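You operate a simulated robot arm through the tools that you are given. There is no shell and no other tool.

You run a simulated robot arm. Do the job below in one go: nothing can be reset, and whatever is moved stays where it is left.

JOB
Wet the blue brush at the blue tap and scrub the stain off the draining board.
Fine: brush back in its place, tap off. Set down upright: blue brush. What is to be rubbed or washed off counts as gone when no trace of it is left.
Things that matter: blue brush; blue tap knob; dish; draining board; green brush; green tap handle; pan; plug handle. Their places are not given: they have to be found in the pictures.

It is judged by the outcome, as a careful person would: the job done as asked, and still so three seconds after it is handed in. It fails if anything else is knocked over, pushed out of place, dropped, spilled or broken.

ROBOT AND FRAMES
A 7-joint arm with a two-finger parallel gripper, fixed in place. Base frame: the origin is at the foot of the arm, x ahead of it, y to its left, z up. Lengths are in cm, angles in degrees, forces in N, time in s.
Its first joint turns from -166.0 to 166.0 degrees. Payload 4.4 kg.
The tool frame sits at the grasp point between the pads (the TCP): z along the fingers, y along the line on which they close. The tips reach 2.3 cm beyond it. Largest opening 9.4 cm; finger width 3.8, thickness 1; the body of the gripper, 5.4 by 9.6 cm, starts 3.9 cm behind the TCP.
Orientation is told as [roll, pitch, yaw] about the base's x, y, z axes, in that order, counted from this pose: with the fingers straight down and closing along the base's y, the tool's x points along the base's -x, its y along +y and its z along -z.

CONTROLS
- The arm moves only by the tool step_arm. Its argument "motion" is a list of rows, each a list of 7 numbers: the shift along the base's x, y, z in cm, then the turn, a rotation vector about the base's x, y, z in degrees, then the opening, from 0 (shut) to 1 (fully open). In form: [[tx, ty, tz, rx, ry, rz, fingers], ...]. A call has 1 to 20 rows; each row is the pose to reach, as a shift and turn from the pose commanded when the call began. A row lasts 0.2 s, in which the tool goes at most 5 cm and 8.6 degrees; a call with a longer step from one row to the next is refused whole, and so is a gripper value outside its range. A pose out of reach is approached as far as the arm can. The call stops where the force on the tool passes 40 N (or 10 N more than at its start, if that is more) or the arm is blocked; 0.2 s more then pass. Each finger travels about 7.2 cm/s and halts on what it meets, pressing with about 26 N; the grip force reading is that of the motor and also rises with nothing between the fingers. The clock runs only during rows and for 0.2 s after the last one: add rows that repeat a pose to give the fingers time. It gives the time, the measured TCP pose, the force on the tool (base axes), the opening and the grip force at its end, in the units of the frame above (readings bear some noise), with the torque about the TCP (base axes, N m) and any sound that the robot's microphone picked up.
- Cameras (640 x 400 px; columns grow to the right, rows downward): "scene" is fixed at [3.7, -65.15, 150.31]; the picture's right is [0.95, -0.33, 0.00], its down [-0.14, -0.40, -0.91] and it looks along [0.30, 0.86, -0.42] (base axes); focal length 312 px, centre (320, 200). "wrist" rides on the gripper at [8.6, 1.6, -7.4] in the tool frame; the picture's right is [-0.18, 0.98, 0.00], its down [-0.58, -0.11, -0.81] and it looks along [-0.79, -0.15, 0.59] (tool axes); focal length 243 px, centre (320, 200).
- snapshot(camera): a new picture of that camera. It takes no simulated time.
- point_at(camera, pixels): for up to 12 pixels [column, row] of the newest picture of that camera ("zoom" is the newest enlarged one), the place [x, y, z] in the base frame of the surface seen there, good to about 0.2 cm, but the place of the scene camera against the robot may be out by one fixed shift of up to 1.8 cm in any direction. It takes no simulated time.
- inspect(camera, box): a new picture of the part [left, top, right, bottom] of that camera's present view, enlarged. It takes no simulated time.
- close_job(): hands the job in; it is judged then, once.

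Open the gripper and draw the arm clear of the work before you hand the job in, unless the task says otherwise.

The tools are called after "Request:" by a JSON object that holds its "op" and its "data". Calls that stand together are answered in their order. step_arm: Moves the arm, as the interface text tells. Its arguments: {"type":"object","properties":{"motion":{"type":"array","items":{"type":"array","items":{"type":"number"}}}},"required":["motion"]} The other tools are called the same way: snapshot (camera) takes a picture; point_at (camera, pixels) gives the place of the surface under pixels of a picture; inspect (camera, box) takes an enlarged picture of a part of a camera's view; close_job () hands the job in.

At the start:

```text
time: 0.0
tool_pos: [45.0, 40.75, 115.79]
tcp_rot: [0.0, 0.0, 0.0]
force: [0.4, 0.2, -0.3]
torque: [-0.04, 0.03, 0.0]
opening: 9.4
finger_force: 0.1
```

scene: 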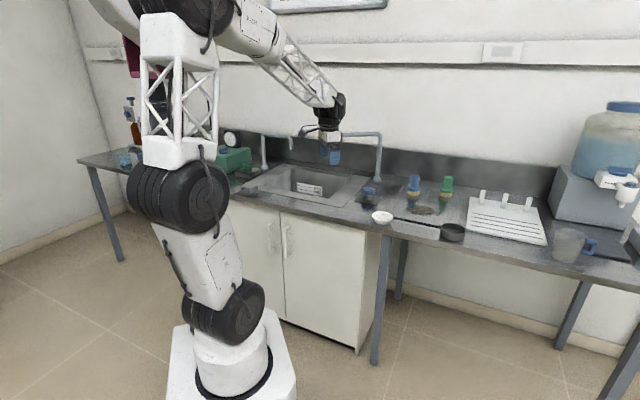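
wrist: 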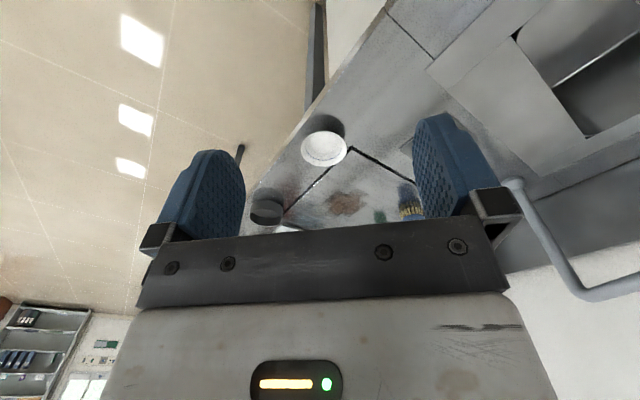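

The scene shows a bench with a sink, taps at about (265,150) and (375,150), brushes near (413,185) and (447,185), and a brown stain near (423,210). I'll enlarge those areas first.

Request:
{"op": "inspect", "data": {"camera": "scene", "box": [340, 150, 500, 250]}}

Request:
{"op": "inspect", "data": {"camera": "scene", "box": [220, 110, 400, 222]}}

Request:
{"op": "inspect", "data": {"camera": "scene", "box": [480, 90, 640, 290]}}

Request:
{"op": "inspect", "data": {"camera": "scene", "box": [80, 90, 260, 202]}}

```text
4.00 times, centred on (420, 200) of scene
```

zoom: 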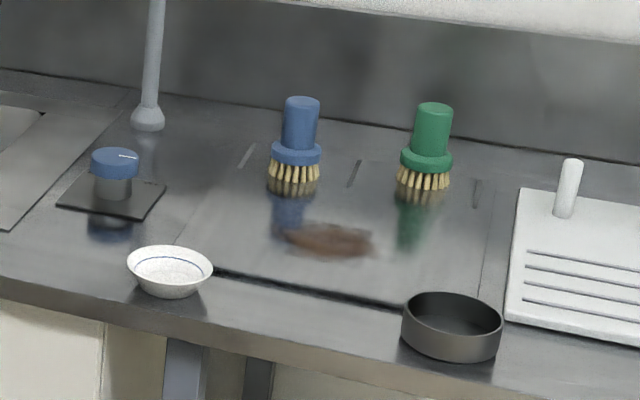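

```text
3.56 times, centred on (310, 166) of scene
```

zoom: 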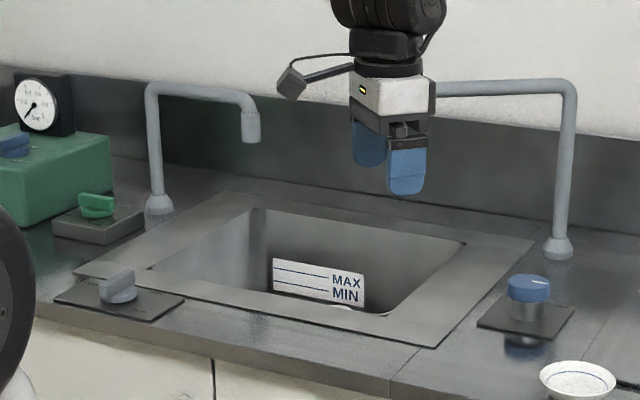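

```text
2.00 times, centred on (560, 190) of scene
```

zoom: 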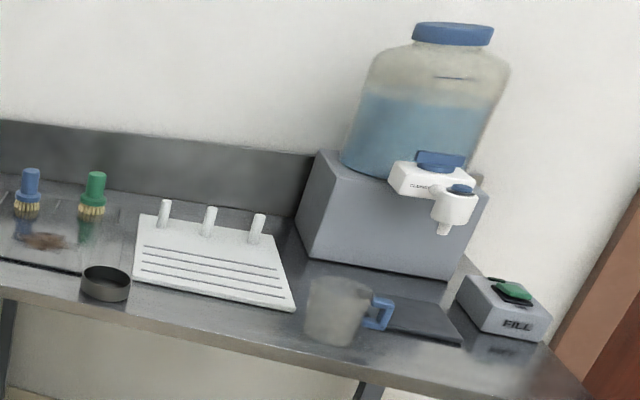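

```text
3.56 times, centred on (170, 146) of scene
```

zoom: 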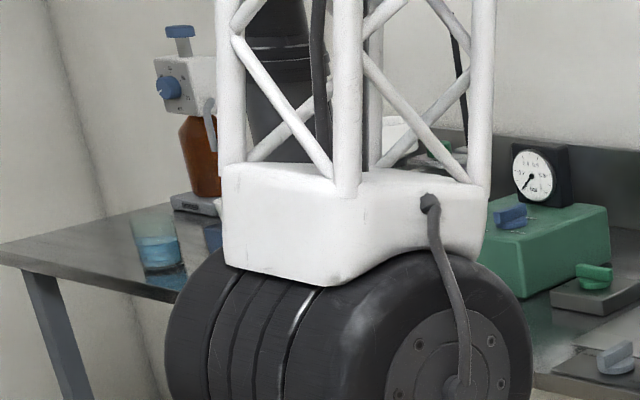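

The blue knob stands right of the sink, the brushes stand on the draining board behind the stain, and the dish and pan sit at the front. I'll enlarge the brush area again to measure places.

Request:
{"op": "inspect", "data": {"camera": "scene", "box": [340, 150, 500, 250]}}

Request:
{"op": "point_at", "data": {"camera": "zoom", "pixels": [[302, 101], [295, 150], [295, 178], [434, 107], [425, 185], [330, 240], [290, 232], [370, 245], [115, 155], [112, 185], [170, 250], [452, 300]]}}

Request:
{"op": "point_at", "data": {"camera": "zoom", "pixels": [[200, 150], [250, 152], [355, 172], [476, 193], [180, 245], [470, 300], [148, 115], [60, 208], [160, 190], [130, 158], [100, 158], [540, 280]]}}

```text
4.00 times, centred on (420, 200) of scene
```

zoom: 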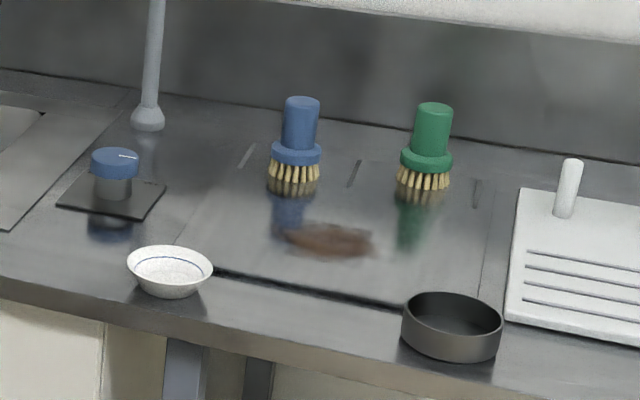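

```text
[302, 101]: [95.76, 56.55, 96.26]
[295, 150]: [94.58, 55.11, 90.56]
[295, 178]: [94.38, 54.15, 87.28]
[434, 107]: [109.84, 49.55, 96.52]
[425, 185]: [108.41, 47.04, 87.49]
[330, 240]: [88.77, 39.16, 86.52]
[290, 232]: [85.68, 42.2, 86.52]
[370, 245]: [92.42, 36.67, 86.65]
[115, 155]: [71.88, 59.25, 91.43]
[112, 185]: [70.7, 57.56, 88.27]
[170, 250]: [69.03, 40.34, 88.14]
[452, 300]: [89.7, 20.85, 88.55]
```

```text
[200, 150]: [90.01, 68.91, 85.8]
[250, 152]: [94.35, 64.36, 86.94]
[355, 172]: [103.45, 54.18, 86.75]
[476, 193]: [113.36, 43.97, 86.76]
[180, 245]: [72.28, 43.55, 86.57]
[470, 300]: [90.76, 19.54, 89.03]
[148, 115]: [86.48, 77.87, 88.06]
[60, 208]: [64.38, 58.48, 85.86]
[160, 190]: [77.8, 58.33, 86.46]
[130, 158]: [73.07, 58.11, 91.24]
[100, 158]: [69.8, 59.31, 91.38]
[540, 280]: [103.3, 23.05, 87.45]
```

I have board heights (z≈86.5), the blue brush near (95,55), the stain near (89,39), and the knob near (72,58.5). Now I'll measure the tap, spout and sink from the scene picture.

Request:
{"op": "inspect", "data": {"camera": "scene", "box": [220, 110, 400, 222]}}

Request:
{"op": "point_at", "data": {"camera": "zoom", "pixels": [[572, 88], [500, 86], [445, 88], [562, 180], [556, 250], [250, 130], [155, 92], [160, 205], [340, 305], [460, 245], [250, 212], [430, 340]]}}

Request:
{"op": "point_at", "data": {"camera": "zoom", "pixels": [[530, 285], [545, 282], [510, 283], [478, 325], [530, 340], [572, 308], [118, 285], [97, 205], [318, 280], [270, 208], [160, 268], [390, 310]]}}

```text
3.56 times, centred on (310, 166) of scene
```

zoom: 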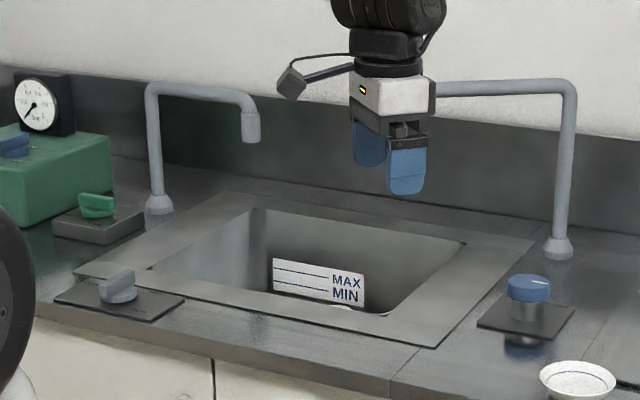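

```text
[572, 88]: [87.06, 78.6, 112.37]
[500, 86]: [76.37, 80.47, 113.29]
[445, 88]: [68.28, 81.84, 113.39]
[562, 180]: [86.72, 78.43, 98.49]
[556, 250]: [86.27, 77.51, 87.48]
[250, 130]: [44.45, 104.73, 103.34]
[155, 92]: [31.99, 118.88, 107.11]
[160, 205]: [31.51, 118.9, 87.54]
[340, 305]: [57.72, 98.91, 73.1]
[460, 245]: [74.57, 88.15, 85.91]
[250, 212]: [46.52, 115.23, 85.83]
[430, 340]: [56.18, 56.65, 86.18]
```

```text
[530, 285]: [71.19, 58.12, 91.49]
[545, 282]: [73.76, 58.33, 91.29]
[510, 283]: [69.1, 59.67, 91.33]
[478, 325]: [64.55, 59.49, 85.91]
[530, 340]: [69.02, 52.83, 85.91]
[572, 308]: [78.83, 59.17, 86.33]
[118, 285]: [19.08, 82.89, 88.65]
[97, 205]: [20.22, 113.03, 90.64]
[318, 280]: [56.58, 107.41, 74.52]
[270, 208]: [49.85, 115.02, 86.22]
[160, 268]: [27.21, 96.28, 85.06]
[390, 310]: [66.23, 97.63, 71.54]
```

The surfaces lie on a bench turned about −27° in the base frame; the spout end is hidden behind the gripper at zoom (440,88). I'll back the arm away upward and yaw it toward the tap to get a clear view of the nozzle and knob.

Request:
{"op": "step_arm", "data": {"motion": [[0, -3, 1, 0, 0, 8, 1], [0, -6, 2, 0, 0, 16, 1], [0, -9, 3, 0, 0, 24, 1], [0, -12, 4, 0, 0, 32, 1], [0, -12, 4, 0, 0, 40, 1], [0, -12, 4, 0, 0, 40, 1]]}}

Request:
{"op": "snapshot", "data": {"camera": "wrist"}}

Request:
{"op": "inspect", "data": {"camera": "scene", "box": [220, 110, 400, 222]}}

```text
time: 1.4
tool_pos: [45.1, 28.77, 119.75]
tcp_rot: [-0.1, 0.0, 40.0]
force: [-0.3, -0.3, 0.2]
torque: [0.0, 0.01, 0.01]
opening: 9.43
finger_force: 0.1
```

```text
taken
```

wrist: 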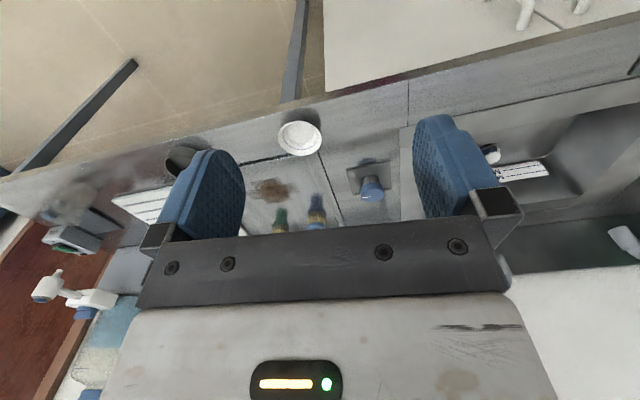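

```text
3.56 times, centred on (310, 166) of scene
```

zoom: 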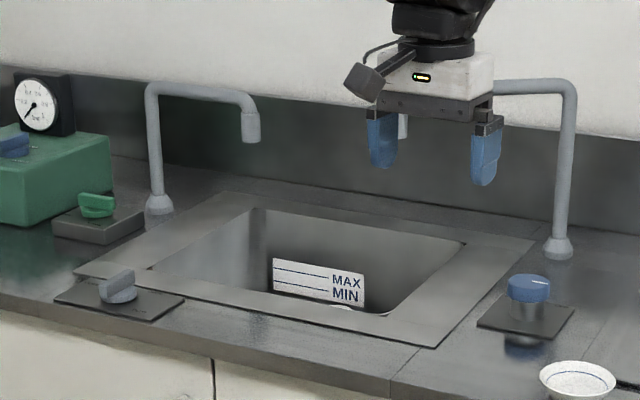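

The nozzle end is now visible between the fingers at zoom (403,128). I'll measure it, and measure the knob, dish and brush in the wrist picture to find the scene camera's shift.

Request:
{"op": "point_at", "data": {"camera": "zoom", "pixels": [[403, 120], [403, 135], [530, 283], [576, 90], [385, 370], [580, 380], [572, 308], [478, 325], [510, 84], [338, 304]]}}

Request:
{"op": "point_at", "data": {"camera": "wrist", "pixels": [[372, 187], [372, 196], [368, 180], [300, 138], [317, 200], [317, 222], [281, 215], [270, 190], [349, 168], [386, 160], [362, 192], [382, 192]]}}

Request:
{"op": "inspect", "data": {"camera": "wrist", "box": [240, 110, 420, 240]}}

```text
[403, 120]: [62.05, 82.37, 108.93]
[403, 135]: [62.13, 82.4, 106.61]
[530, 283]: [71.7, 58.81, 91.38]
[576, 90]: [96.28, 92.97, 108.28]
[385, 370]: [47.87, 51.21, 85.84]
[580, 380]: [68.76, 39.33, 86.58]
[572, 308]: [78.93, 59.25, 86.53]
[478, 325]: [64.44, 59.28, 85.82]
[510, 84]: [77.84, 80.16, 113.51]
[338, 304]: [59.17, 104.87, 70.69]
```

```text
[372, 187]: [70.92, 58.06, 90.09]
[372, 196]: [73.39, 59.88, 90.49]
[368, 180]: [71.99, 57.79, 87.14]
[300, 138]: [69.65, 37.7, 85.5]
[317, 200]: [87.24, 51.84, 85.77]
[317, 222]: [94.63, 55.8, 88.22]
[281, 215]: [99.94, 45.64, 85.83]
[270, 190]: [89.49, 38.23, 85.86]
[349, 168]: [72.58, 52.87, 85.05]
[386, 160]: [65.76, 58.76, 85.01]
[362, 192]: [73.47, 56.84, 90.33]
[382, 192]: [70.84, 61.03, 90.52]
```

```text
3.08 times, centred on (330, 175) of wrist
```

zoom: 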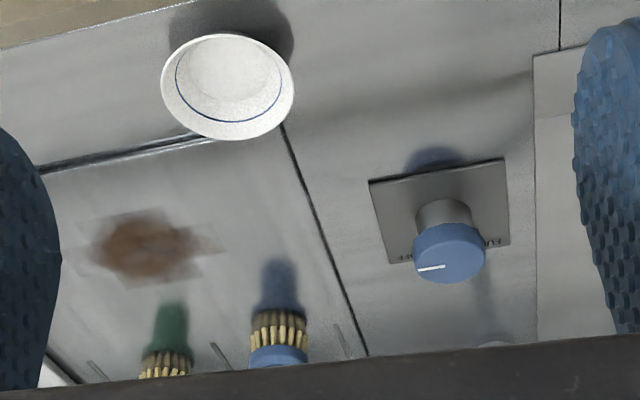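

The knob is a rotary one with a white pointer and "OFF"/"FULL" lettering on its plate (zoom (400,255) and (500,240)). I'll come closer above and in front of it to read the scale.

Request:
{"op": "step_arm", "data": {"motion": [[2, 3, -2, 0, 0, 0, 1], [4, 6, -5, 0, 0, 0, 1], [6, 8, -8, 0, 0, 0, 1], [8, 10.5, -11, 0, 0, 0, 1], [10, 13, -14, 0, 0, 0, 1], [12, 16, -16, 0, 0, 0, 1], [13, 18, -17, 0, 0, 0, 1], [13, 18, -17, 0, 0, 0, 1]]}}

Request:
{"op": "snapshot", "data": {"camera": "wrist"}}

Request:
{"op": "inspect", "data": {"camera": "wrist", "box": [240, 120, 400, 240]}}

```text
time: 3.2
tool_pos: [58.05, 46.76, 102.82]
tcp_rot: [0.0, 0.0, 40.0]
force: [-0.2, 0.6, 0.7]
torque: [-0.01, -0.01, -0.02]
opening: 9.4
finger_force: 0.0
```

```text
taken
```

wrist: 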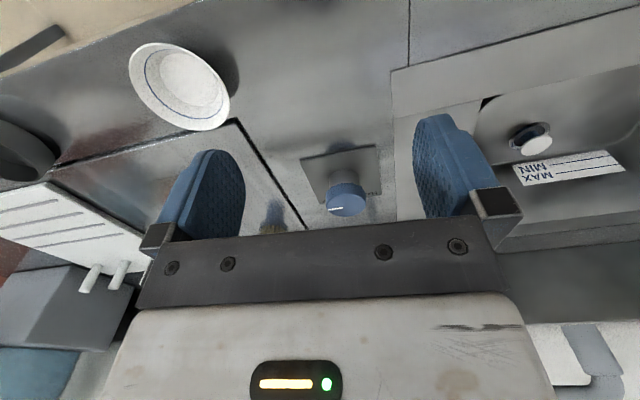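

```text
3.33 times, centred on (320, 180) of wrist
```

zoom: 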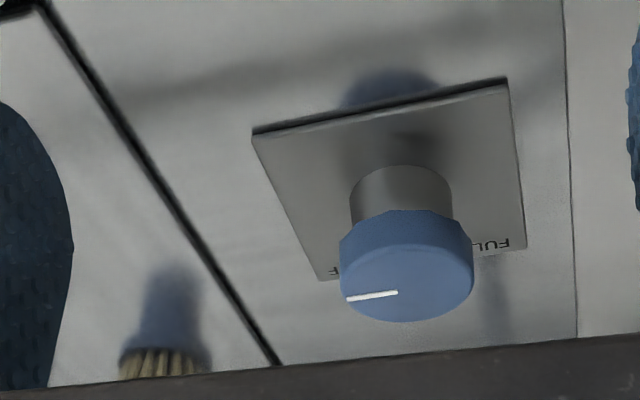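

The pointer currently points at the "OFF" end (right side of the plate), with "FULL" on the sink side. I'll zoom the scene camera hard on the plate to see the tick marks, and look at the sink's drain.

Request:
{"op": "inspect", "data": {"camera": "scene", "box": [348, 174, 392, 212]}}

Request:
{"op": "inspect", "data": {"camera": "wrist", "box": [470, 90, 640, 210]}}

Request:
{"op": "inspect", "data": {"camera": "scene", "box": [235, 160, 335, 222]}}

```text
10.53 times, centred on (370, 193) of scene
```

zoom: 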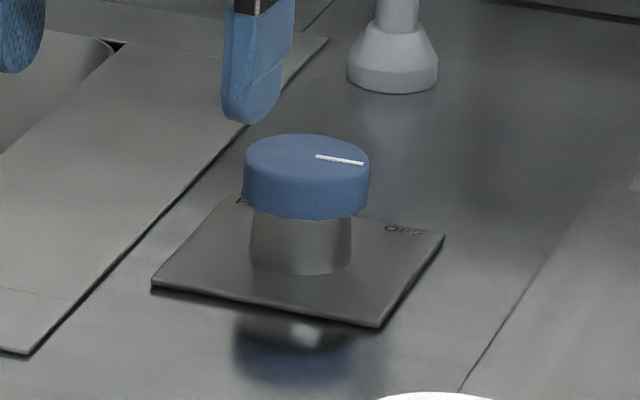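

```text
3.33 times, centred on (555, 150) of wrist
```

zoom: 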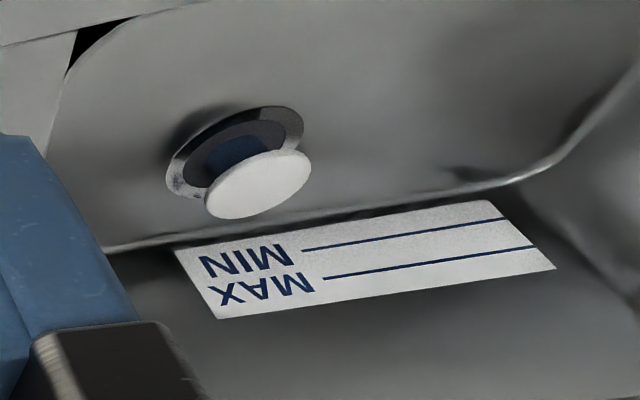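

```text
6.40 times, centred on (285, 191) of scene
```

zoom: 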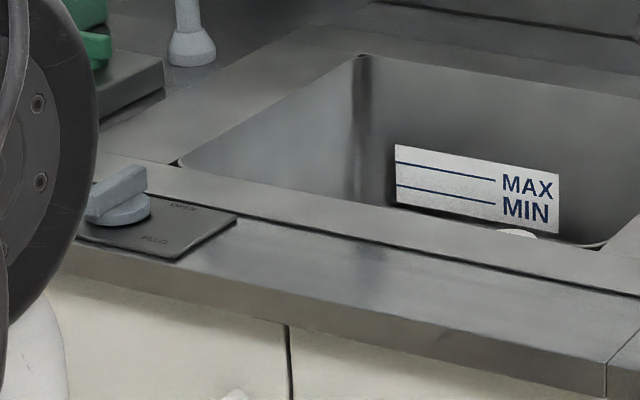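

The plug stands raised over the drain, so the sink drains freely. I'll measure the knob's cap, pointer and plate in both pictures to align the cameras.

Request:
{"op": "inspect", "data": {"camera": "wrist", "box": [240, 120, 400, 240]}}

Request:
{"op": "point_at", "data": {"camera": "zoom", "pixels": [[341, 275], [472, 275], [405, 245], [405, 318], [352, 299], [394, 293], [254, 132], [506, 82], [524, 245], [322, 278], [402, 205], [492, 244]]}}

Request:
{"op": "inspect", "data": {"camera": "scene", "box": [348, 174, 392, 212]}}

Request:
{"op": "point_at", "data": {"camera": "zoom", "pixels": [[246, 160], [368, 162], [306, 136], [306, 186], [318, 156], [362, 163], [155, 284], [380, 322], [441, 236], [405, 231], [300, 210], [394, 75]]}}

```text
3.33 times, centred on (320, 180) of wrist
```

zoom: 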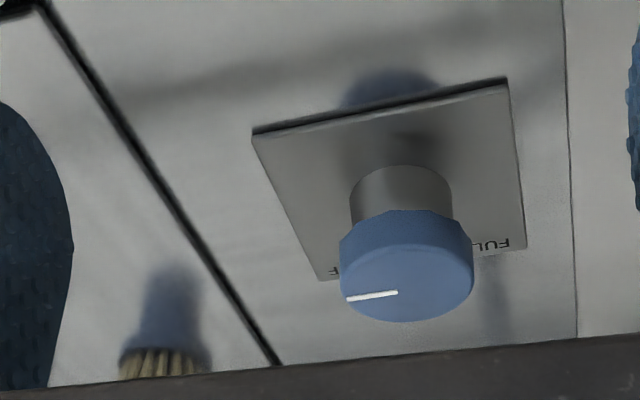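

```text
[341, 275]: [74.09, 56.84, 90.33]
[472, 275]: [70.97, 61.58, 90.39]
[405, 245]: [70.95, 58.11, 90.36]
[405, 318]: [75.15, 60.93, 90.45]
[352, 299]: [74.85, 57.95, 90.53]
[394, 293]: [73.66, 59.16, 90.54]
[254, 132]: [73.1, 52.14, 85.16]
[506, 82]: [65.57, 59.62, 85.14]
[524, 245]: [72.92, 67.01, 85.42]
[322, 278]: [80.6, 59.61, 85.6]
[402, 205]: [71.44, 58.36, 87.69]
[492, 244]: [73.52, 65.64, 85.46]
```

```text
10.53 times, centred on (370, 193) of scene
```

zoom: 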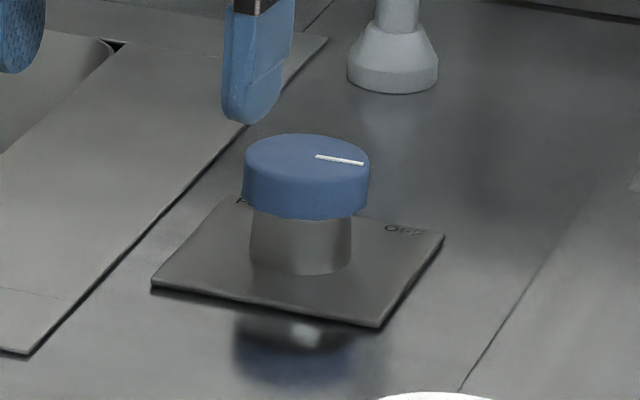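

```text
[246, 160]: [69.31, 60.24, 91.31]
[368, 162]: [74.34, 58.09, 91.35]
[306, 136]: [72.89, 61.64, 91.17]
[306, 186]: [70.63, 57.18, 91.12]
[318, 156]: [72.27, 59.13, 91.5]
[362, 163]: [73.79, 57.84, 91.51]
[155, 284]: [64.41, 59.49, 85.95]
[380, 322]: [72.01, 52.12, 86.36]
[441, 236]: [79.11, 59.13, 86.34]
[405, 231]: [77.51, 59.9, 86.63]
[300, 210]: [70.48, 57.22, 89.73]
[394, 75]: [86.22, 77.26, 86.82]
```

Comparing plate corners, true position = scene reading + about (1.25, 0.1, −0.95); the knob axis is at (73.05,59.55) with its cap top at z≈90.5, pointer at −45° (OFF). Before opening the tap I'll check reach and view near the blue brush: first yaw to 30° and move over, rising a bit.

Request:
{"op": "step_arm", "data": {"motion": [[2, -2, 2, 0, 0, -5, 1], [5, -4, 4, 0, 0, -10, 1], [8, -5, 6, 0, 0, -10, 1], [11, -5, 7, 0, 0, -10, 1], [14, -5, 7, 0, 0, -10, 1], [14, -5, 7, 0, 0, -10, 1]]}}

Request:
{"op": "step_arm", "data": {"motion": [[1, 0.6, 0, 4, -6.93, 0, 1], [2, 1.2, 0, 8, -13.86, 0, 1], [4, 2.3, 0, 12, -20.8, 0, 1], [6, 3.5, 0, 16, -27.7, 0, 1], [8, 4.6, 0, 20, -34.6, 0, 1], [8, 4.6, 0, 20, -34.6, 0, 1], [8, 4.6, 0, 20, -34.6, 0, 1]]}}

Request:
{"op": "snapshot", "data": {"camera": "wrist"}}

Request:
{"op": "snapshot", "data": {"camera": "scene"}}

```text
time: 4.6
tool_pos: [72.02, 41.75, 109.67]
tcp_rot: [-0.1, 0.0, 30.0]
force: [-1.1, -0.5, 0.7]
torque: [0.01, 0.03, -0.02]
opening: 9.4
finger_force: 0.0
```

```text
time: 6.2
tool_pos: [79.9, 46.5, 109.73]
tcp_rot: [0.0, -40.1, 30.0]
force: [-0.2, 0.3, -0.5]
torque: [-0.02, -0.01, 0.0]
opening: 9.4
finger_force: 0.1
```

```text
taken
```

wrist: 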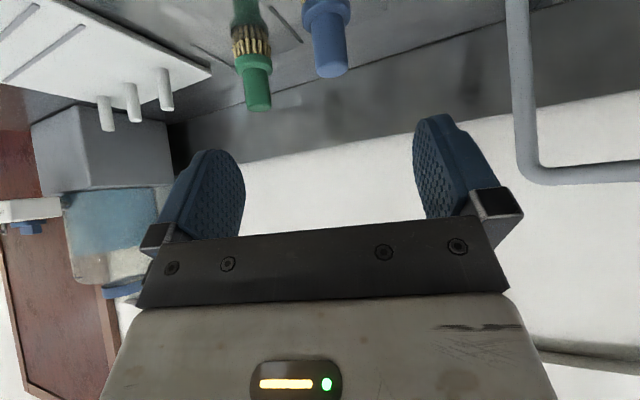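

```text
taken
```

scene: 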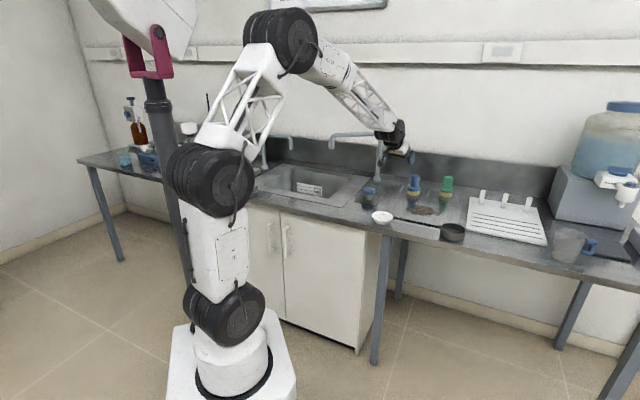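

The arm reaches here with a 40° outward tilt; the blue brush shows at wrist (325,35) and the spout at (522,100)–(590,172). I'll measure these.

Request:
{"op": "point_at", "data": {"camera": "wrist", "pixels": [[333, 72], [325, 40], [318, 15], [315, 40], [340, 40], [260, 105], [257, 65], [525, 120], [560, 172], [630, 172], [285, 22], [65, 30]]}}

Request:
{"op": "inspect", "data": {"camera": "wrist", "box": [220, 0, 380, 120]}}

Request:
{"op": "inspect", "data": {"camera": "scene", "box": [320, 120, 400, 190]}}

Request:
{"op": "point_at", "data": {"camera": "zoom", "pixels": [[95, 120], [95, 200]]}}

```text
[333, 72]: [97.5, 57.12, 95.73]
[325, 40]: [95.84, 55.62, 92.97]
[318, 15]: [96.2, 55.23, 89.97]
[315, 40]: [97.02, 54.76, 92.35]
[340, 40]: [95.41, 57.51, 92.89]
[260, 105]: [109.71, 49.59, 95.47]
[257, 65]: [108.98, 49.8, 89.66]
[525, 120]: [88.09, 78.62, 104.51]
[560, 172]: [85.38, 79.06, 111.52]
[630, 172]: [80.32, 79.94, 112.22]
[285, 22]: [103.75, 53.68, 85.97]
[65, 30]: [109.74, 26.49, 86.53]
```

```text
3.33 times, centred on (300, 60) of wrist
```

zoom: 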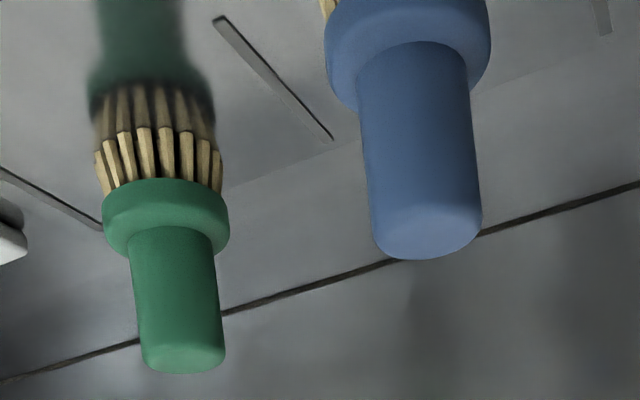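

```text
5.71 times, centred on (360, 155) of scene
```

zoom: 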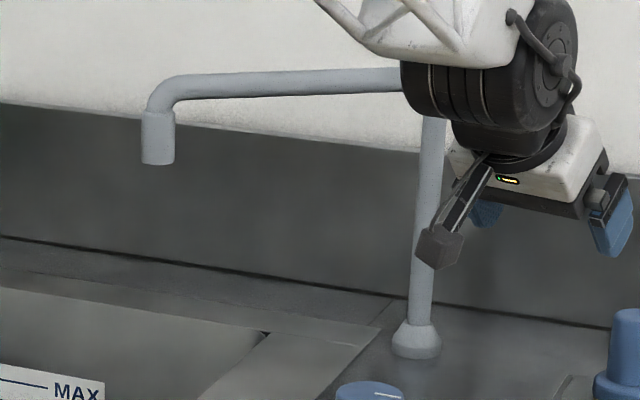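

```text
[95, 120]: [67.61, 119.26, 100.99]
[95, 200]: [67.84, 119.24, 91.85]
```

The nozzle outlet is now visible at zoom (158,160). I'll measure it and refine the blue brush handle from the wrist picture.

Request:
{"op": "inspect", "data": {"camera": "scene", "box": [320, 120, 400, 190]}}

Request:
{"op": "point_at", "data": {"camera": "zoom", "pixels": [[158, 162], [143, 160], [174, 160], [158, 120], [158, 90], [390, 78], [417, 345]]}}

Request:
{"op": "inspect", "data": {"camera": "wrist", "box": [220, 0, 380, 120]}}

Request:
{"op": "point_at", "data": {"camera": "zoom", "pixels": [[428, 235], [375, 235], [481, 225], [428, 206], [428, 256], [365, 120], [472, 110], [415, 100], [330, 60], [488, 50], [410, 40], [215, 20]]}}

```text
5.71 times, centred on (360, 155) of scene
```

zoom: 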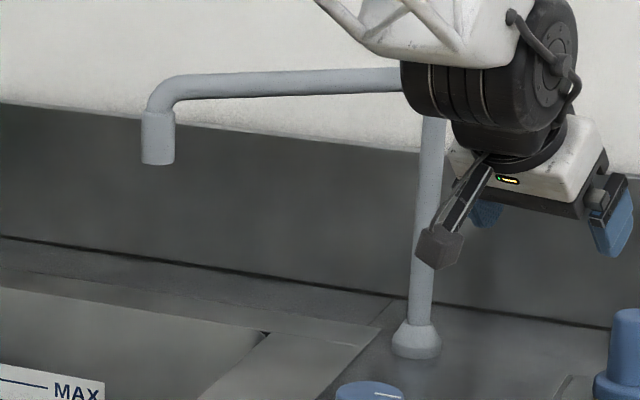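

```text
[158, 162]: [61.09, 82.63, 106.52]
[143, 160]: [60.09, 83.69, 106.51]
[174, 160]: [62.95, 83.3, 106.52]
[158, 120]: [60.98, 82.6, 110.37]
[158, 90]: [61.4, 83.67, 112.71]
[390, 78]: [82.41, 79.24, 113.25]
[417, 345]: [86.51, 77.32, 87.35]
```

```text
3.33 times, centred on (300, 60) of wrist
```

zoom: 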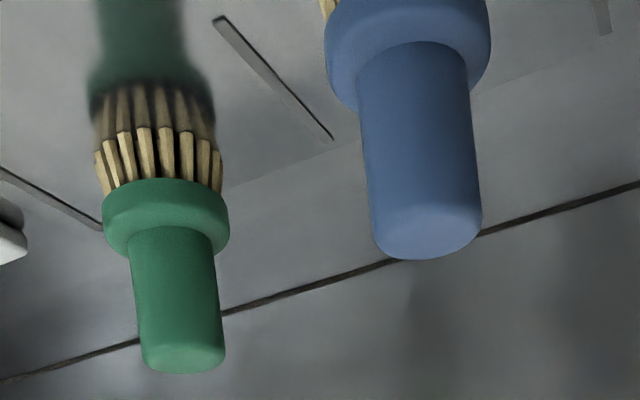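

```text
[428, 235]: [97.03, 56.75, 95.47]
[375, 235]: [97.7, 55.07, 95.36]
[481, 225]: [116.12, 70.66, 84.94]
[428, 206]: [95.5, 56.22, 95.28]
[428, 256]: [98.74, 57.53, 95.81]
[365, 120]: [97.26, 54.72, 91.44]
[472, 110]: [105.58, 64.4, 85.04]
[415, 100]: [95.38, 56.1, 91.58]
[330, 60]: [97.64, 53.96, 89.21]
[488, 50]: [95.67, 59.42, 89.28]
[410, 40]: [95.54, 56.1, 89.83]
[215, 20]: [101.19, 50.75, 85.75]
```

Blue brush axis is at about (97.0,56.8), handle z≈90–95.6, flange radius 2.9; the nozzle axis is at about (62.8,83.9) with its mouth at z≈105.5. Now I'll undo the tilt and go above the knob at (73.05,59.55).

Request:
{"op": "step_arm", "data": {"motion": [[-1.4, 2.6, 0, -4, 6.93, 0, 1], [-2.8, 5.2, 0, -8, 13.86, 0, 1], [-4.2, 7.8, -1, -12, 20.8, 0, 1], [-5.6, 10.4, -3, -16, 27.7, 0, 1], [-6.85, 13.05, -5, -20, 34.6, 0, 1], [-6.85, 13.05, -8, -20, 34.6, 0, 1], [-6.85, 13.05, -8, -20, 34.6, 0, 1]]}}

Request:
{"op": "step_arm", "data": {"motion": [[0, 0, 0, 0, 0, -8, 1], [0, 0, 0, 0, 0, -16, 1], [0, 0, 0, 0, 0, -24, 1], [0, 0, 0, 0, 0, -30, 1], [0, 0, 0, 0, 0, -38, 1], [0, 0, 0, 0, 0, -40, 1], [0, 0, 0, 0, 0, -40, 1]]}}

Request:
{"op": "inspect", "data": {"camera": "scene", "box": [320, 130, 420, 210]}}

Request:
{"op": "snapshot", "data": {"camera": "wrist"}}

```text
time: 7.8
tool_pos: [73.07, 59.39, 101.77]
tcp_rot: [-0.1, 0.0, 30.0]
force: [0.3, 0.1, -0.7]
torque: [0.01, -0.01, 0.0]
opening: 9.4
finger_force: 0.0
```

```text
time: 9.4
tool_pos: [73.13, 59.4, 101.81]
tcp_rot: [0.0, -0.1, -9.9]
force: [-0.1, 0.0, 0.4]
torque: [-0.04, 0.02, 0.02]
opening: 9.41
finger_force: 0.2
```

```text
5.00 times, centred on (370, 170) of scene
```

zoom: 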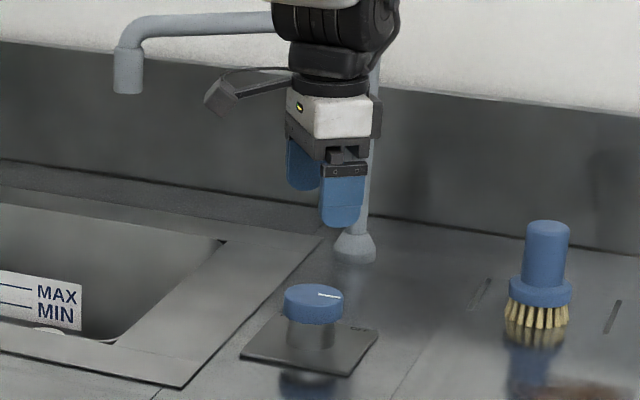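

```text
taken
```

wrist: 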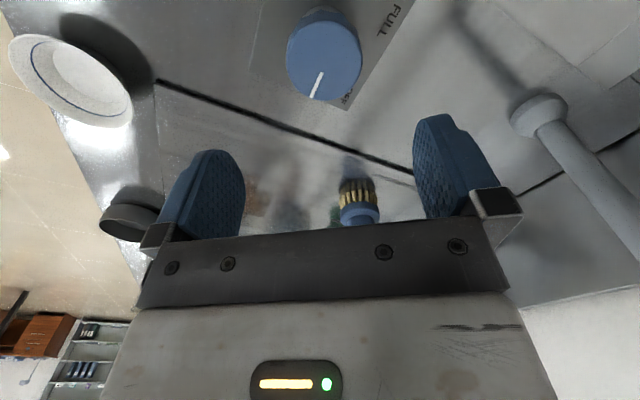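

The gripper is above the knob at yaw −10°. I'll check the knob's rim positions in this wrist view (knob at (323,55)).

Request:
{"op": "inspect", "data": {"camera": "wrist", "box": [240, 0, 420, 120]}}

Request:
{"op": "point_at", "data": {"camera": "wrist", "pixels": [[288, 60], [359, 60], [323, 25], [323, 98], [323, 72], [313, 96], [348, 100], [395, 20], [323, 55]]}}

```text
3.33 times, centred on (330, 60) of wrist
```

zoom: 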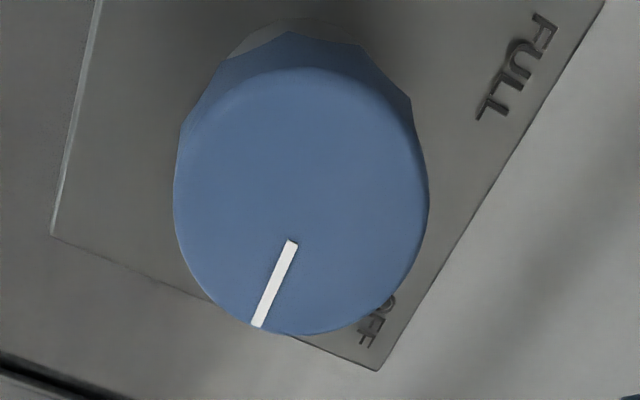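

```text
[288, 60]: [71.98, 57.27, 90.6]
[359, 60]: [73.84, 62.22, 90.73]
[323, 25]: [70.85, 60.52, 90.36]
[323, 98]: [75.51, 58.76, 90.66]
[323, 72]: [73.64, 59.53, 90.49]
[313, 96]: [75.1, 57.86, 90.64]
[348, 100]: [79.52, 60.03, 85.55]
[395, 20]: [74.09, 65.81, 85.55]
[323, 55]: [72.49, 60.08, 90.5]
```

The knob axis is at (73.05,59.7), radius ~2.65, cap top z≈90.5. I'll descend with open fingers around the cap to TCP z≈89.4.

Request:
{"op": "step_arm", "data": {"motion": [[0, 0.25, -4, 0, 0, 0, 1], [0, 0.25, -7, 0, 0, 0, 1], [0, 0.25, -9.5, 0, 0, 0, 1], [0, 0.25, -11.5, 0, 0, 0, 1], [0, 0.25, -12.3, 0, 0, 0, 1], [0, 0.25, -12.3, 0, 0, 0, 1]]}}

Request:
{"op": "inspect", "data": {"camera": "scene", "box": [330, 150, 410, 210]}}

```text
time: 10.8
tool_pos: [73.08, 59.46, 89.39]
tcp_rot: [0.0, -0.1, -10.0]
force: [0.0, -0.1, -0.3]
torque: [0.0, 0.01, 0.0]
opening: 9.39
finger_force: 0.1
```

```text
6.67 times, centred on (370, 180) of scene
```

zoom: 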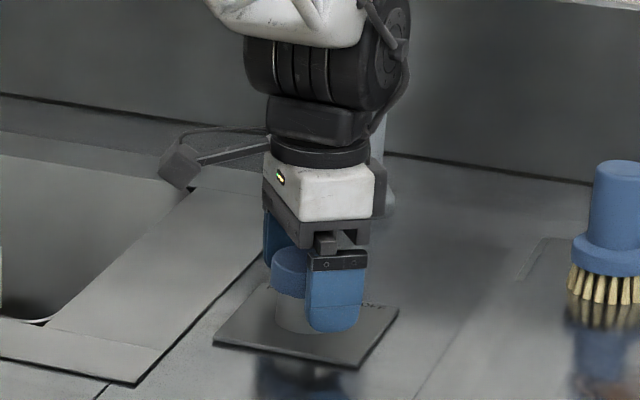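

The fingers straddle the blue cap without touching. I'll close on it.

Request:
{"op": "step_arm", "data": {"motion": [[0, 0, 0, 0, 0, 0, 0.7], [0, 0, 0, 0, 0, 0, 0.5], [0, 0, 0, 0, 0, 0, 0.3], [0, 0, 0, 0, 0, 0, 0.3]]}}

```text
time: 11.6
tool_pos: [73.0, 59.73, 89.57]
tcp_rot: [0.1, -0.2, -9.9]
force: [9.8, 19.2, -9.8]
torque: [-0.55, -0.49, 0.03]
opening: 5.68
finger_force: 26.4
stopped in row 3: the force on the tool passed its limit at 50 N (the readings are from after the stop); the commanded pose is now the measured one
```

The fingers gripped the cap (opening 5.68) and the arm shifted slightly toward the knob axis. I'll hold the pose briefly to see how the force settles.

Request:
{"op": "step_arm", "data": {"motion": [[0, 0, 0, 0, 0, 0, 0.3], [0, 0, 0, 0, 0, 0, 0.3]]}}

```text
time: 12.2
tool_pos: [73.06, 59.66, 89.61]
tcp_rot: [0.2, 0.0, -9.8]
force: [14.5, 34.5, -15.5]
torque: [-0.46, -1.07, 0.07]
opening: 5.68
finger_force: 45.4
```

The reading shows the +y finger is loaded (about 36 N along the closing line), so the knob centre is a bit further along +y. I'll ease the fingers open, shift +0.3 cm along the closing line, and grip again more gently.

Request:
{"op": "step_arm", "data": {"motion": [[0, 0, 0, 0, 0, 0, 0.7], [0, 0, 0, 0, 0, 0, 0.7]]}}

Request:
{"op": "snapshot", "data": {"camera": "wrist"}}

Request:
{"op": "inspect", "data": {"camera": "scene", "box": [340, 160, 400, 210]}}

```text
time: 12.8
tool_pos: [73.05, 59.76, 89.54]
tcp_rot: [0.1, -0.1, -9.9]
force: [-0.9, 0.3, 0.2]
torque: [-0.04, 0.02, 0.02]
opening: 6.57
finger_force: 0.1
```

```text
taken
```

wrist: 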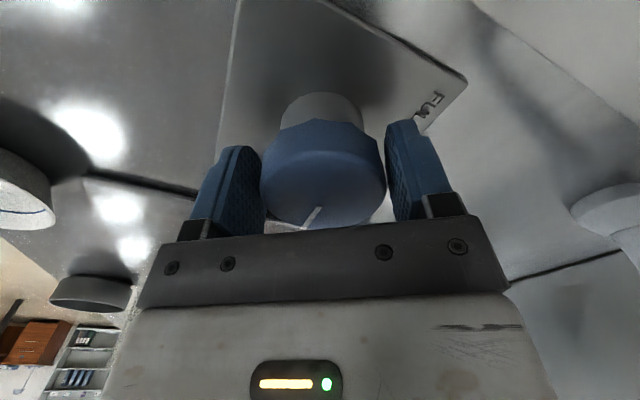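

```text
8.00 times, centred on (370, 185) of scene
```

zoom: 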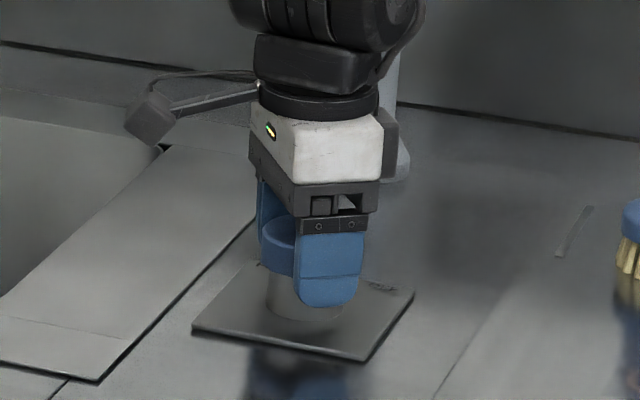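

The knob looks nearly centred between the fingers. I'll close gently to a commanded opening just under the cap's 5.68 cm diameter, with a small +y shift.

Request:
{"op": "step_arm", "data": {"motion": [[0.03, 0.15, 0, 0, 0, 0, 0.62], [0.03, 0.15, 0, 0, 0, 0, 0.59], [0.03, 0.15, 0, 0, 0, 0, 0.59]]}}

```text
time: 13.6
tool_pos: [73.1, 59.78, 89.54]
tcp_rot: [0.1, -0.1, -9.8]
force: [-1.6, -5.6, 0.7]
torque: [-0.04, 0.1, 0.02]
opening: 5.8
finger_force: 3.0
```

Now a small −5.6 N on y: slightly overshot. I'll shift back 0.08 cm and tighten a little.

Request:
{"op": "step_arm", "data": {"motion": [[-0.02, -0.08, 0, 0, 0, 0, 0.59], [-0.02, -0.08, 0, 0, 0, 0, 0.56], [-0.02, -0.08, 0, 0, 0, 0, 0.56]]}}

```text
time: 14.4
tool_pos: [73.02, 59.8, 89.63]
tcp_rot: [0.1, 0.0, -9.9]
force: [1.9, 2.3, 0.7]
torque: [-0.37, 0.32, 0.0]
opening: 5.67
finger_force: 44.9
```

The grip is balanced now (force about 3 N, finger force 45). I'll turn the knob counter-clockwise in steps up to 48° and look at the nozzle.

Request:
{"op": "step_arm", "data": {"motion": [[0, 0, 0, 0, 0, 6, 0.56], [0, 0, 0, 0, 0, 12, 0.56], [0, 0, 0, 0, 0, 18, 0.56], [0, 0, 0, 0, 0, 24, 0.56], [0, 0, 0, 0, 0, 30, 0.56], [0, 0, 0, 0, 0, 30, 0.56]]}}

Request:
{"op": "inspect", "data": {"camera": "scene", "box": [320, 130, 420, 210]}}

Request:
{"op": "snapshot", "data": {"camera": "wrist"}}

```text
time: 15.8
tool_pos: [73.03, 59.71, 89.53]
tcp_rot: [0.1, -0.1, 20.2]
force: [12.1, -8.4, -2.5]
torque: [0.4, -1.09, 0.0]
opening: 5.68
finger_force: 44.7
```

```text
5.00 times, centred on (370, 170) of scene
```

zoom: 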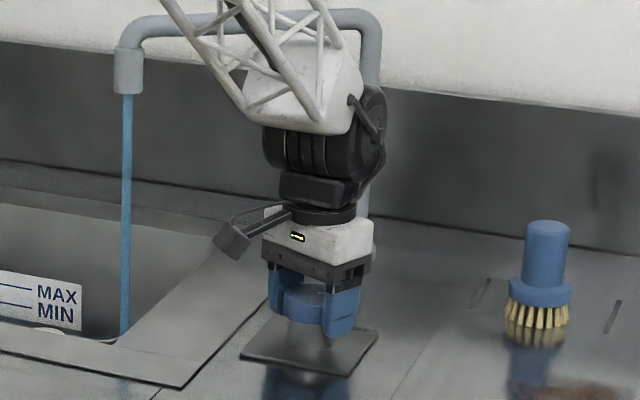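

```text
taken
```

wrist: 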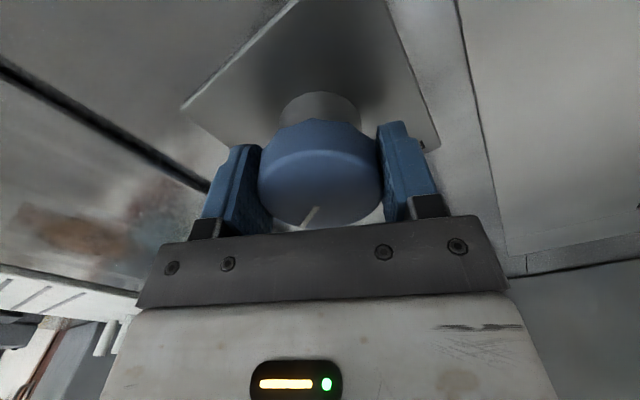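

Water now runs as a thin steady stream from the nozzle into the sink (zoom (126,210)) after a 30° turn. That's enough; I'll open the fingers and lift off the knob.

Request:
{"op": "step_arm", "data": {"motion": [[0, 0, 0, 0, 0, 0, 0.8], [0, 0, 0, 0, 0, 0, 1], [0, 0, 0, 0, 0, 0, 1], [0, 0, 3, 0, 0, 0, 1], [0, 0, 7, 0, 0, 0, 1], [0, 0, 11, 0, 0, 0, 1], [0, -3, 14, 0, 0, 0, 1], [2, -6, 16, 0, 0, 5, 1], [4, -9, 18, 0, 0, 10, 1], [5, -12, 18, 0, 0, 10, 1], [5, -12, 18, 0, 0, 10, 1]]}}

Request:
{"op": "snapshot", "data": {"camera": "scene"}}

Request:
{"op": "inspect", "data": {"camera": "scene", "box": [320, 120, 440, 220]}}

```text
time: 18.2
tool_pos: [78.02, 47.93, 107.57]
tcp_rot: [0.1, -0.2, 30.1]
force: [-0.9, -0.1, 0.2]
torque: [0.03, 0.01, 0.01]
opening: 9.4
finger_force: 0.0
```

```text
taken
```

scene: 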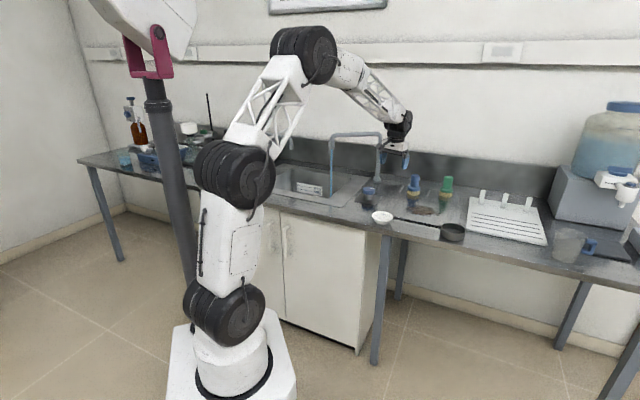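

```text
4.00 times, centred on (380, 170) of scene
```

zoom: 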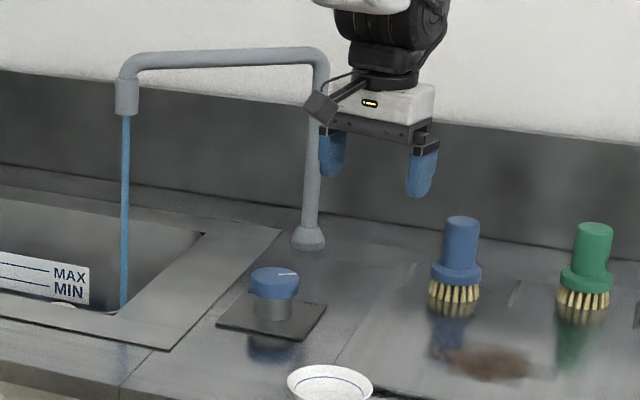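

The tap runs in a clean stream; blue brush still stands untouched. I'll tilt 40° outward and move to a standoff point on the approach line to the brush handle.

Request:
{"op": "step_arm", "data": {"motion": [[2, 1, 0, 4, -6.93, 0, 1], [4, 2, 0, 8, -13.86, 0, 1], [6.5, 2.7, -1, 12, -20.8, 0, 1], [9, 3.6, -2, 16, -27.7, 0, 1], [11, 4.4, -3.5, 20, -34.6, 0, 1], [12.3, 5, -4.9, 20, -34.6, 0, 1], [12.3, 5, -4.9, 20, -34.6, 0, 1]]}}

Request:
{"op": "snapshot", "data": {"camera": "wrist"}}

Request:
{"op": "inspect", "data": {"camera": "scene", "box": [340, 120, 480, 230]}}

```text
time: 19.8
tool_pos: [90.25, 52.79, 102.68]
tcp_rot: [0.2, -40.1, 30.1]
force: [0.4, -0.2, 0.6]
torque: [0.0, 0.01, 0.03]
opening: 9.4
finger_force: 0.1
```

```text
taken
```

wrist: 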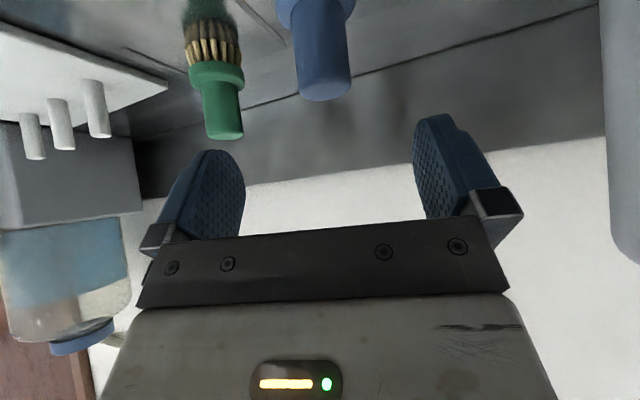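

```text
3.64 times, centred on (410, 175) of scene
```

zoom: 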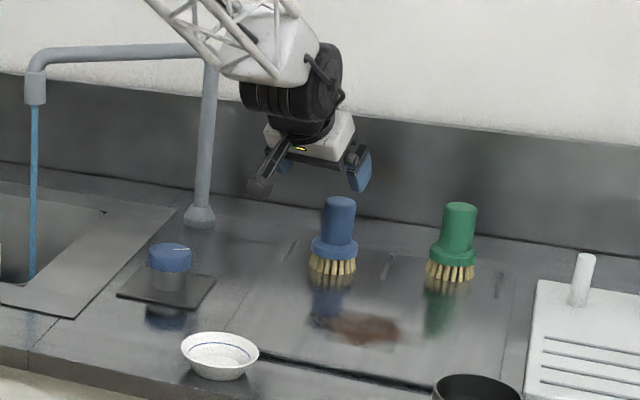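

Tilted standoff reached. I'll re-measure the blue handle from this nearer view (handle at (323,60), its end at (328,92)).

Request:
{"op": "inspect", "data": {"camera": "wrist", "box": [250, 0, 400, 110]}}

Request:
{"op": "point_at", "data": {"camera": "wrist", "pixels": [[299, 85], [349, 82], [325, 75], [327, 99], [296, 50], [344, 48], [320, 48], [318, 30], [281, 22], [353, 12]]}}

```text
3.64 times, centred on (325, 55) of wrist
```

zoom: 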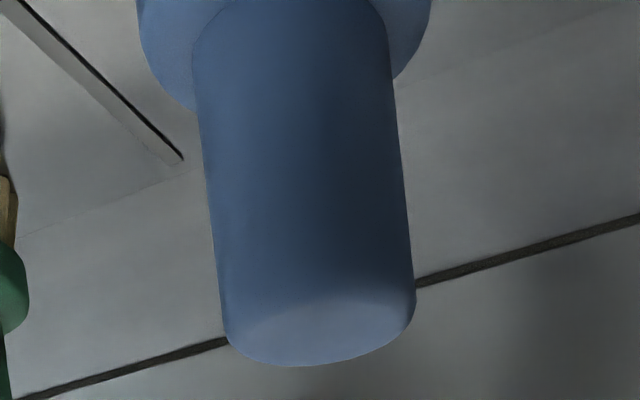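

```text
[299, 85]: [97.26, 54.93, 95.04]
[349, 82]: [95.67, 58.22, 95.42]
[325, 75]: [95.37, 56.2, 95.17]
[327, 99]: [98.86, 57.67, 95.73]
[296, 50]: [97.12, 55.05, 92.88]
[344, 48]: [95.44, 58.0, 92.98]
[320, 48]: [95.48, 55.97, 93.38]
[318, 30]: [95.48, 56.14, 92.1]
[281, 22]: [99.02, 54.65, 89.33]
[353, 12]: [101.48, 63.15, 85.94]
```

Handle axis is about (96.85,56.8), diameter ~3.5, top z 95.7. I'll slide in along the tool axis to TCP z≈93.5 with open fingers.

Request:
{"op": "step_arm", "data": {"motion": [[1.6, 1, -2.3, 0, 0, 0, 1], [3.2, 2, -4.6, 0, 0, 0, 1], [4.6, 2.8, -6.5, 0, 0, 0, 1], [5.8, 3.5, -8.1, 0, 0, 0, 1], [6.6, 4.0, -9.2, 0, 0, 0, 1], [6.6, 4.0, -9.2, 0, 0, 0, 1]]}}

Request:
{"op": "snapshot", "data": {"camera": "wrist"}}

Request:
{"op": "inspect", "data": {"camera": "scene", "box": [370, 140, 470, 220]}}

```text
time: 21.2
tool_pos: [96.91, 56.84, 93.33]
tcp_rot: [0.1, -40.0, 30.1]
force: [-0.4, 0.4, -0.1]
torque: [-0.02, 0.05, 0.02]
opening: 9.41
finger_force: 0.1
```

```text
taken
```

wrist: 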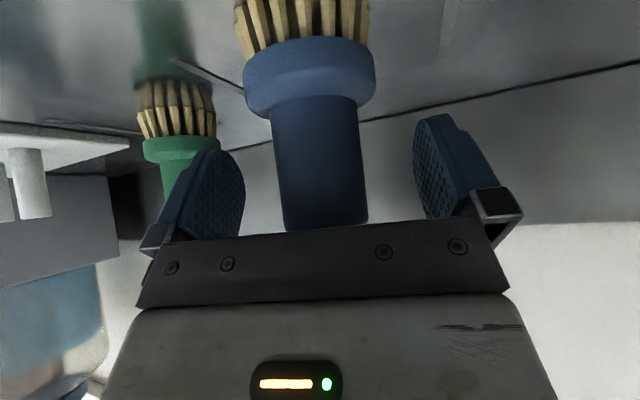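

```text
5.00 times, centred on (420, 180) of scene
```

zoom: 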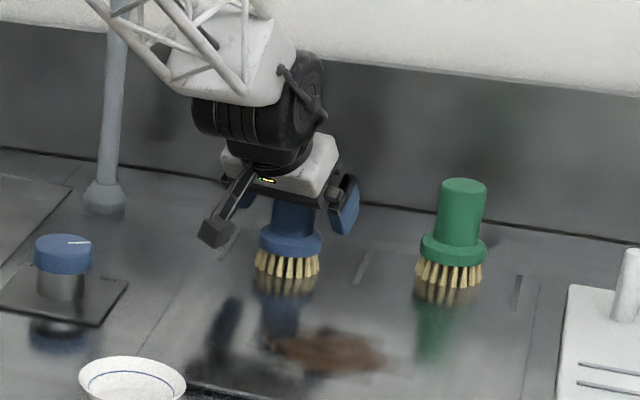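

The handle stands centred between the open pads (wrist (322,160)). I'll close gradually.

Request:
{"op": "step_arm", "data": {"motion": [[0, 0, 0, 0, 0, 0, 0.8], [0, 0, 0, 0, 0, 0, 0.6], [0, 0, 0, 0, 0, 0, 0.5], [0, 0, 0, 0, 0, 0, 0.43], [0, 0, 0, 0, 0, 0, 0.39], [0, 0, 0, 0, 0, 0, 0.36], [0, 0, 0, 0, 0, 0, 0.33], [0, 0, 0, 0, 0, 0, 0.33]]}}

Request:
{"op": "snapshot", "data": {"camera": "wrist"}}

Request:
{"op": "inspect", "data": {"camera": "scene", "box": [370, 140, 470, 220]}}

```text
time: 23.0
tool_pos: [96.79, 56.82, 93.43]
tcp_rot: [0.0, -40.1, 30.1]
force: [-0.5, -0.1, -0.1]
torque: [-0.07, -0.05, -0.06]
opening: 4.03
finger_force: 25.7
```

```text
taken
```

wrist: 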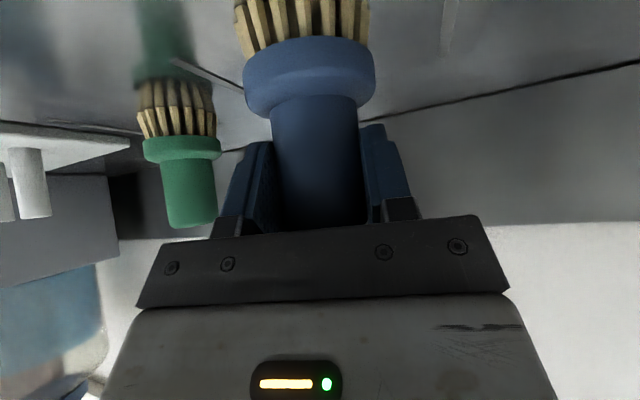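

```text
5.00 times, centred on (420, 180) of scene
```

zoom: 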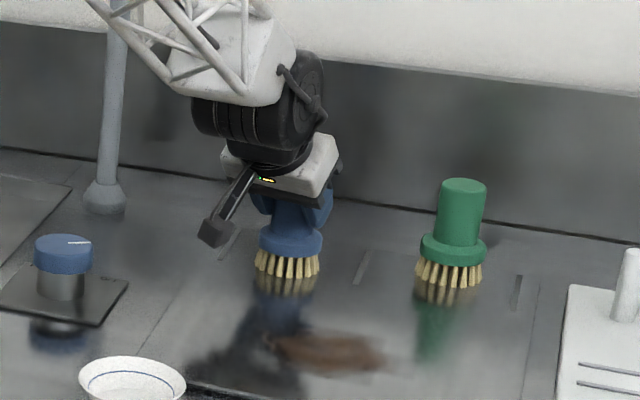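

Gripped at TCP (96.79,56.82,93.43), opening 4.03, brush still upright in place. I'll lift it straight up 3 cm and check.

Request:
{"op": "step_arm", "data": {"motion": [[0, 0, 0, 0, 0, 0, 0.25], [0, 0, 0.8, 0, 0, 0, 0.25], [0, 0, 2, 0, 0, 0, 0.25], [0, 0, 4, 0, 0, 0, 0.25], [0, 0, 4, 0, 0, 0, 0.25]]}}

Request:
{"op": "inspect", "data": {"camera": "scene", "box": [370, 130, 470, 220]}}

Request:
{"op": "snapshot", "data": {"camera": "wrist"}}

```text
time: 24.2
tool_pos: [96.89, 56.76, 97.42]
tcp_rot: [0.1, -40.0, 30.1]
force: [0.1, 0.5, -1.3]
torque: [0.0, 0.0, -0.01]
opening: 4.01
finger_force: 26.2
```

```text
4.44 times, centred on (420, 175) of scene
```

zoom: 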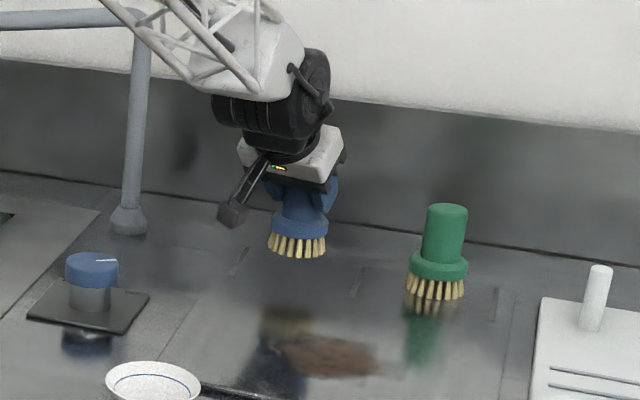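

```text
taken
```

wrist: 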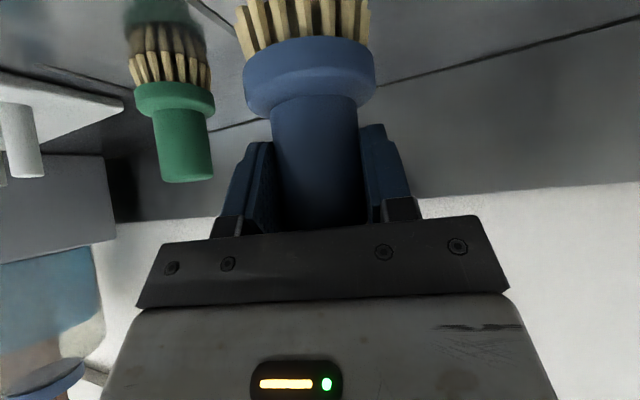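

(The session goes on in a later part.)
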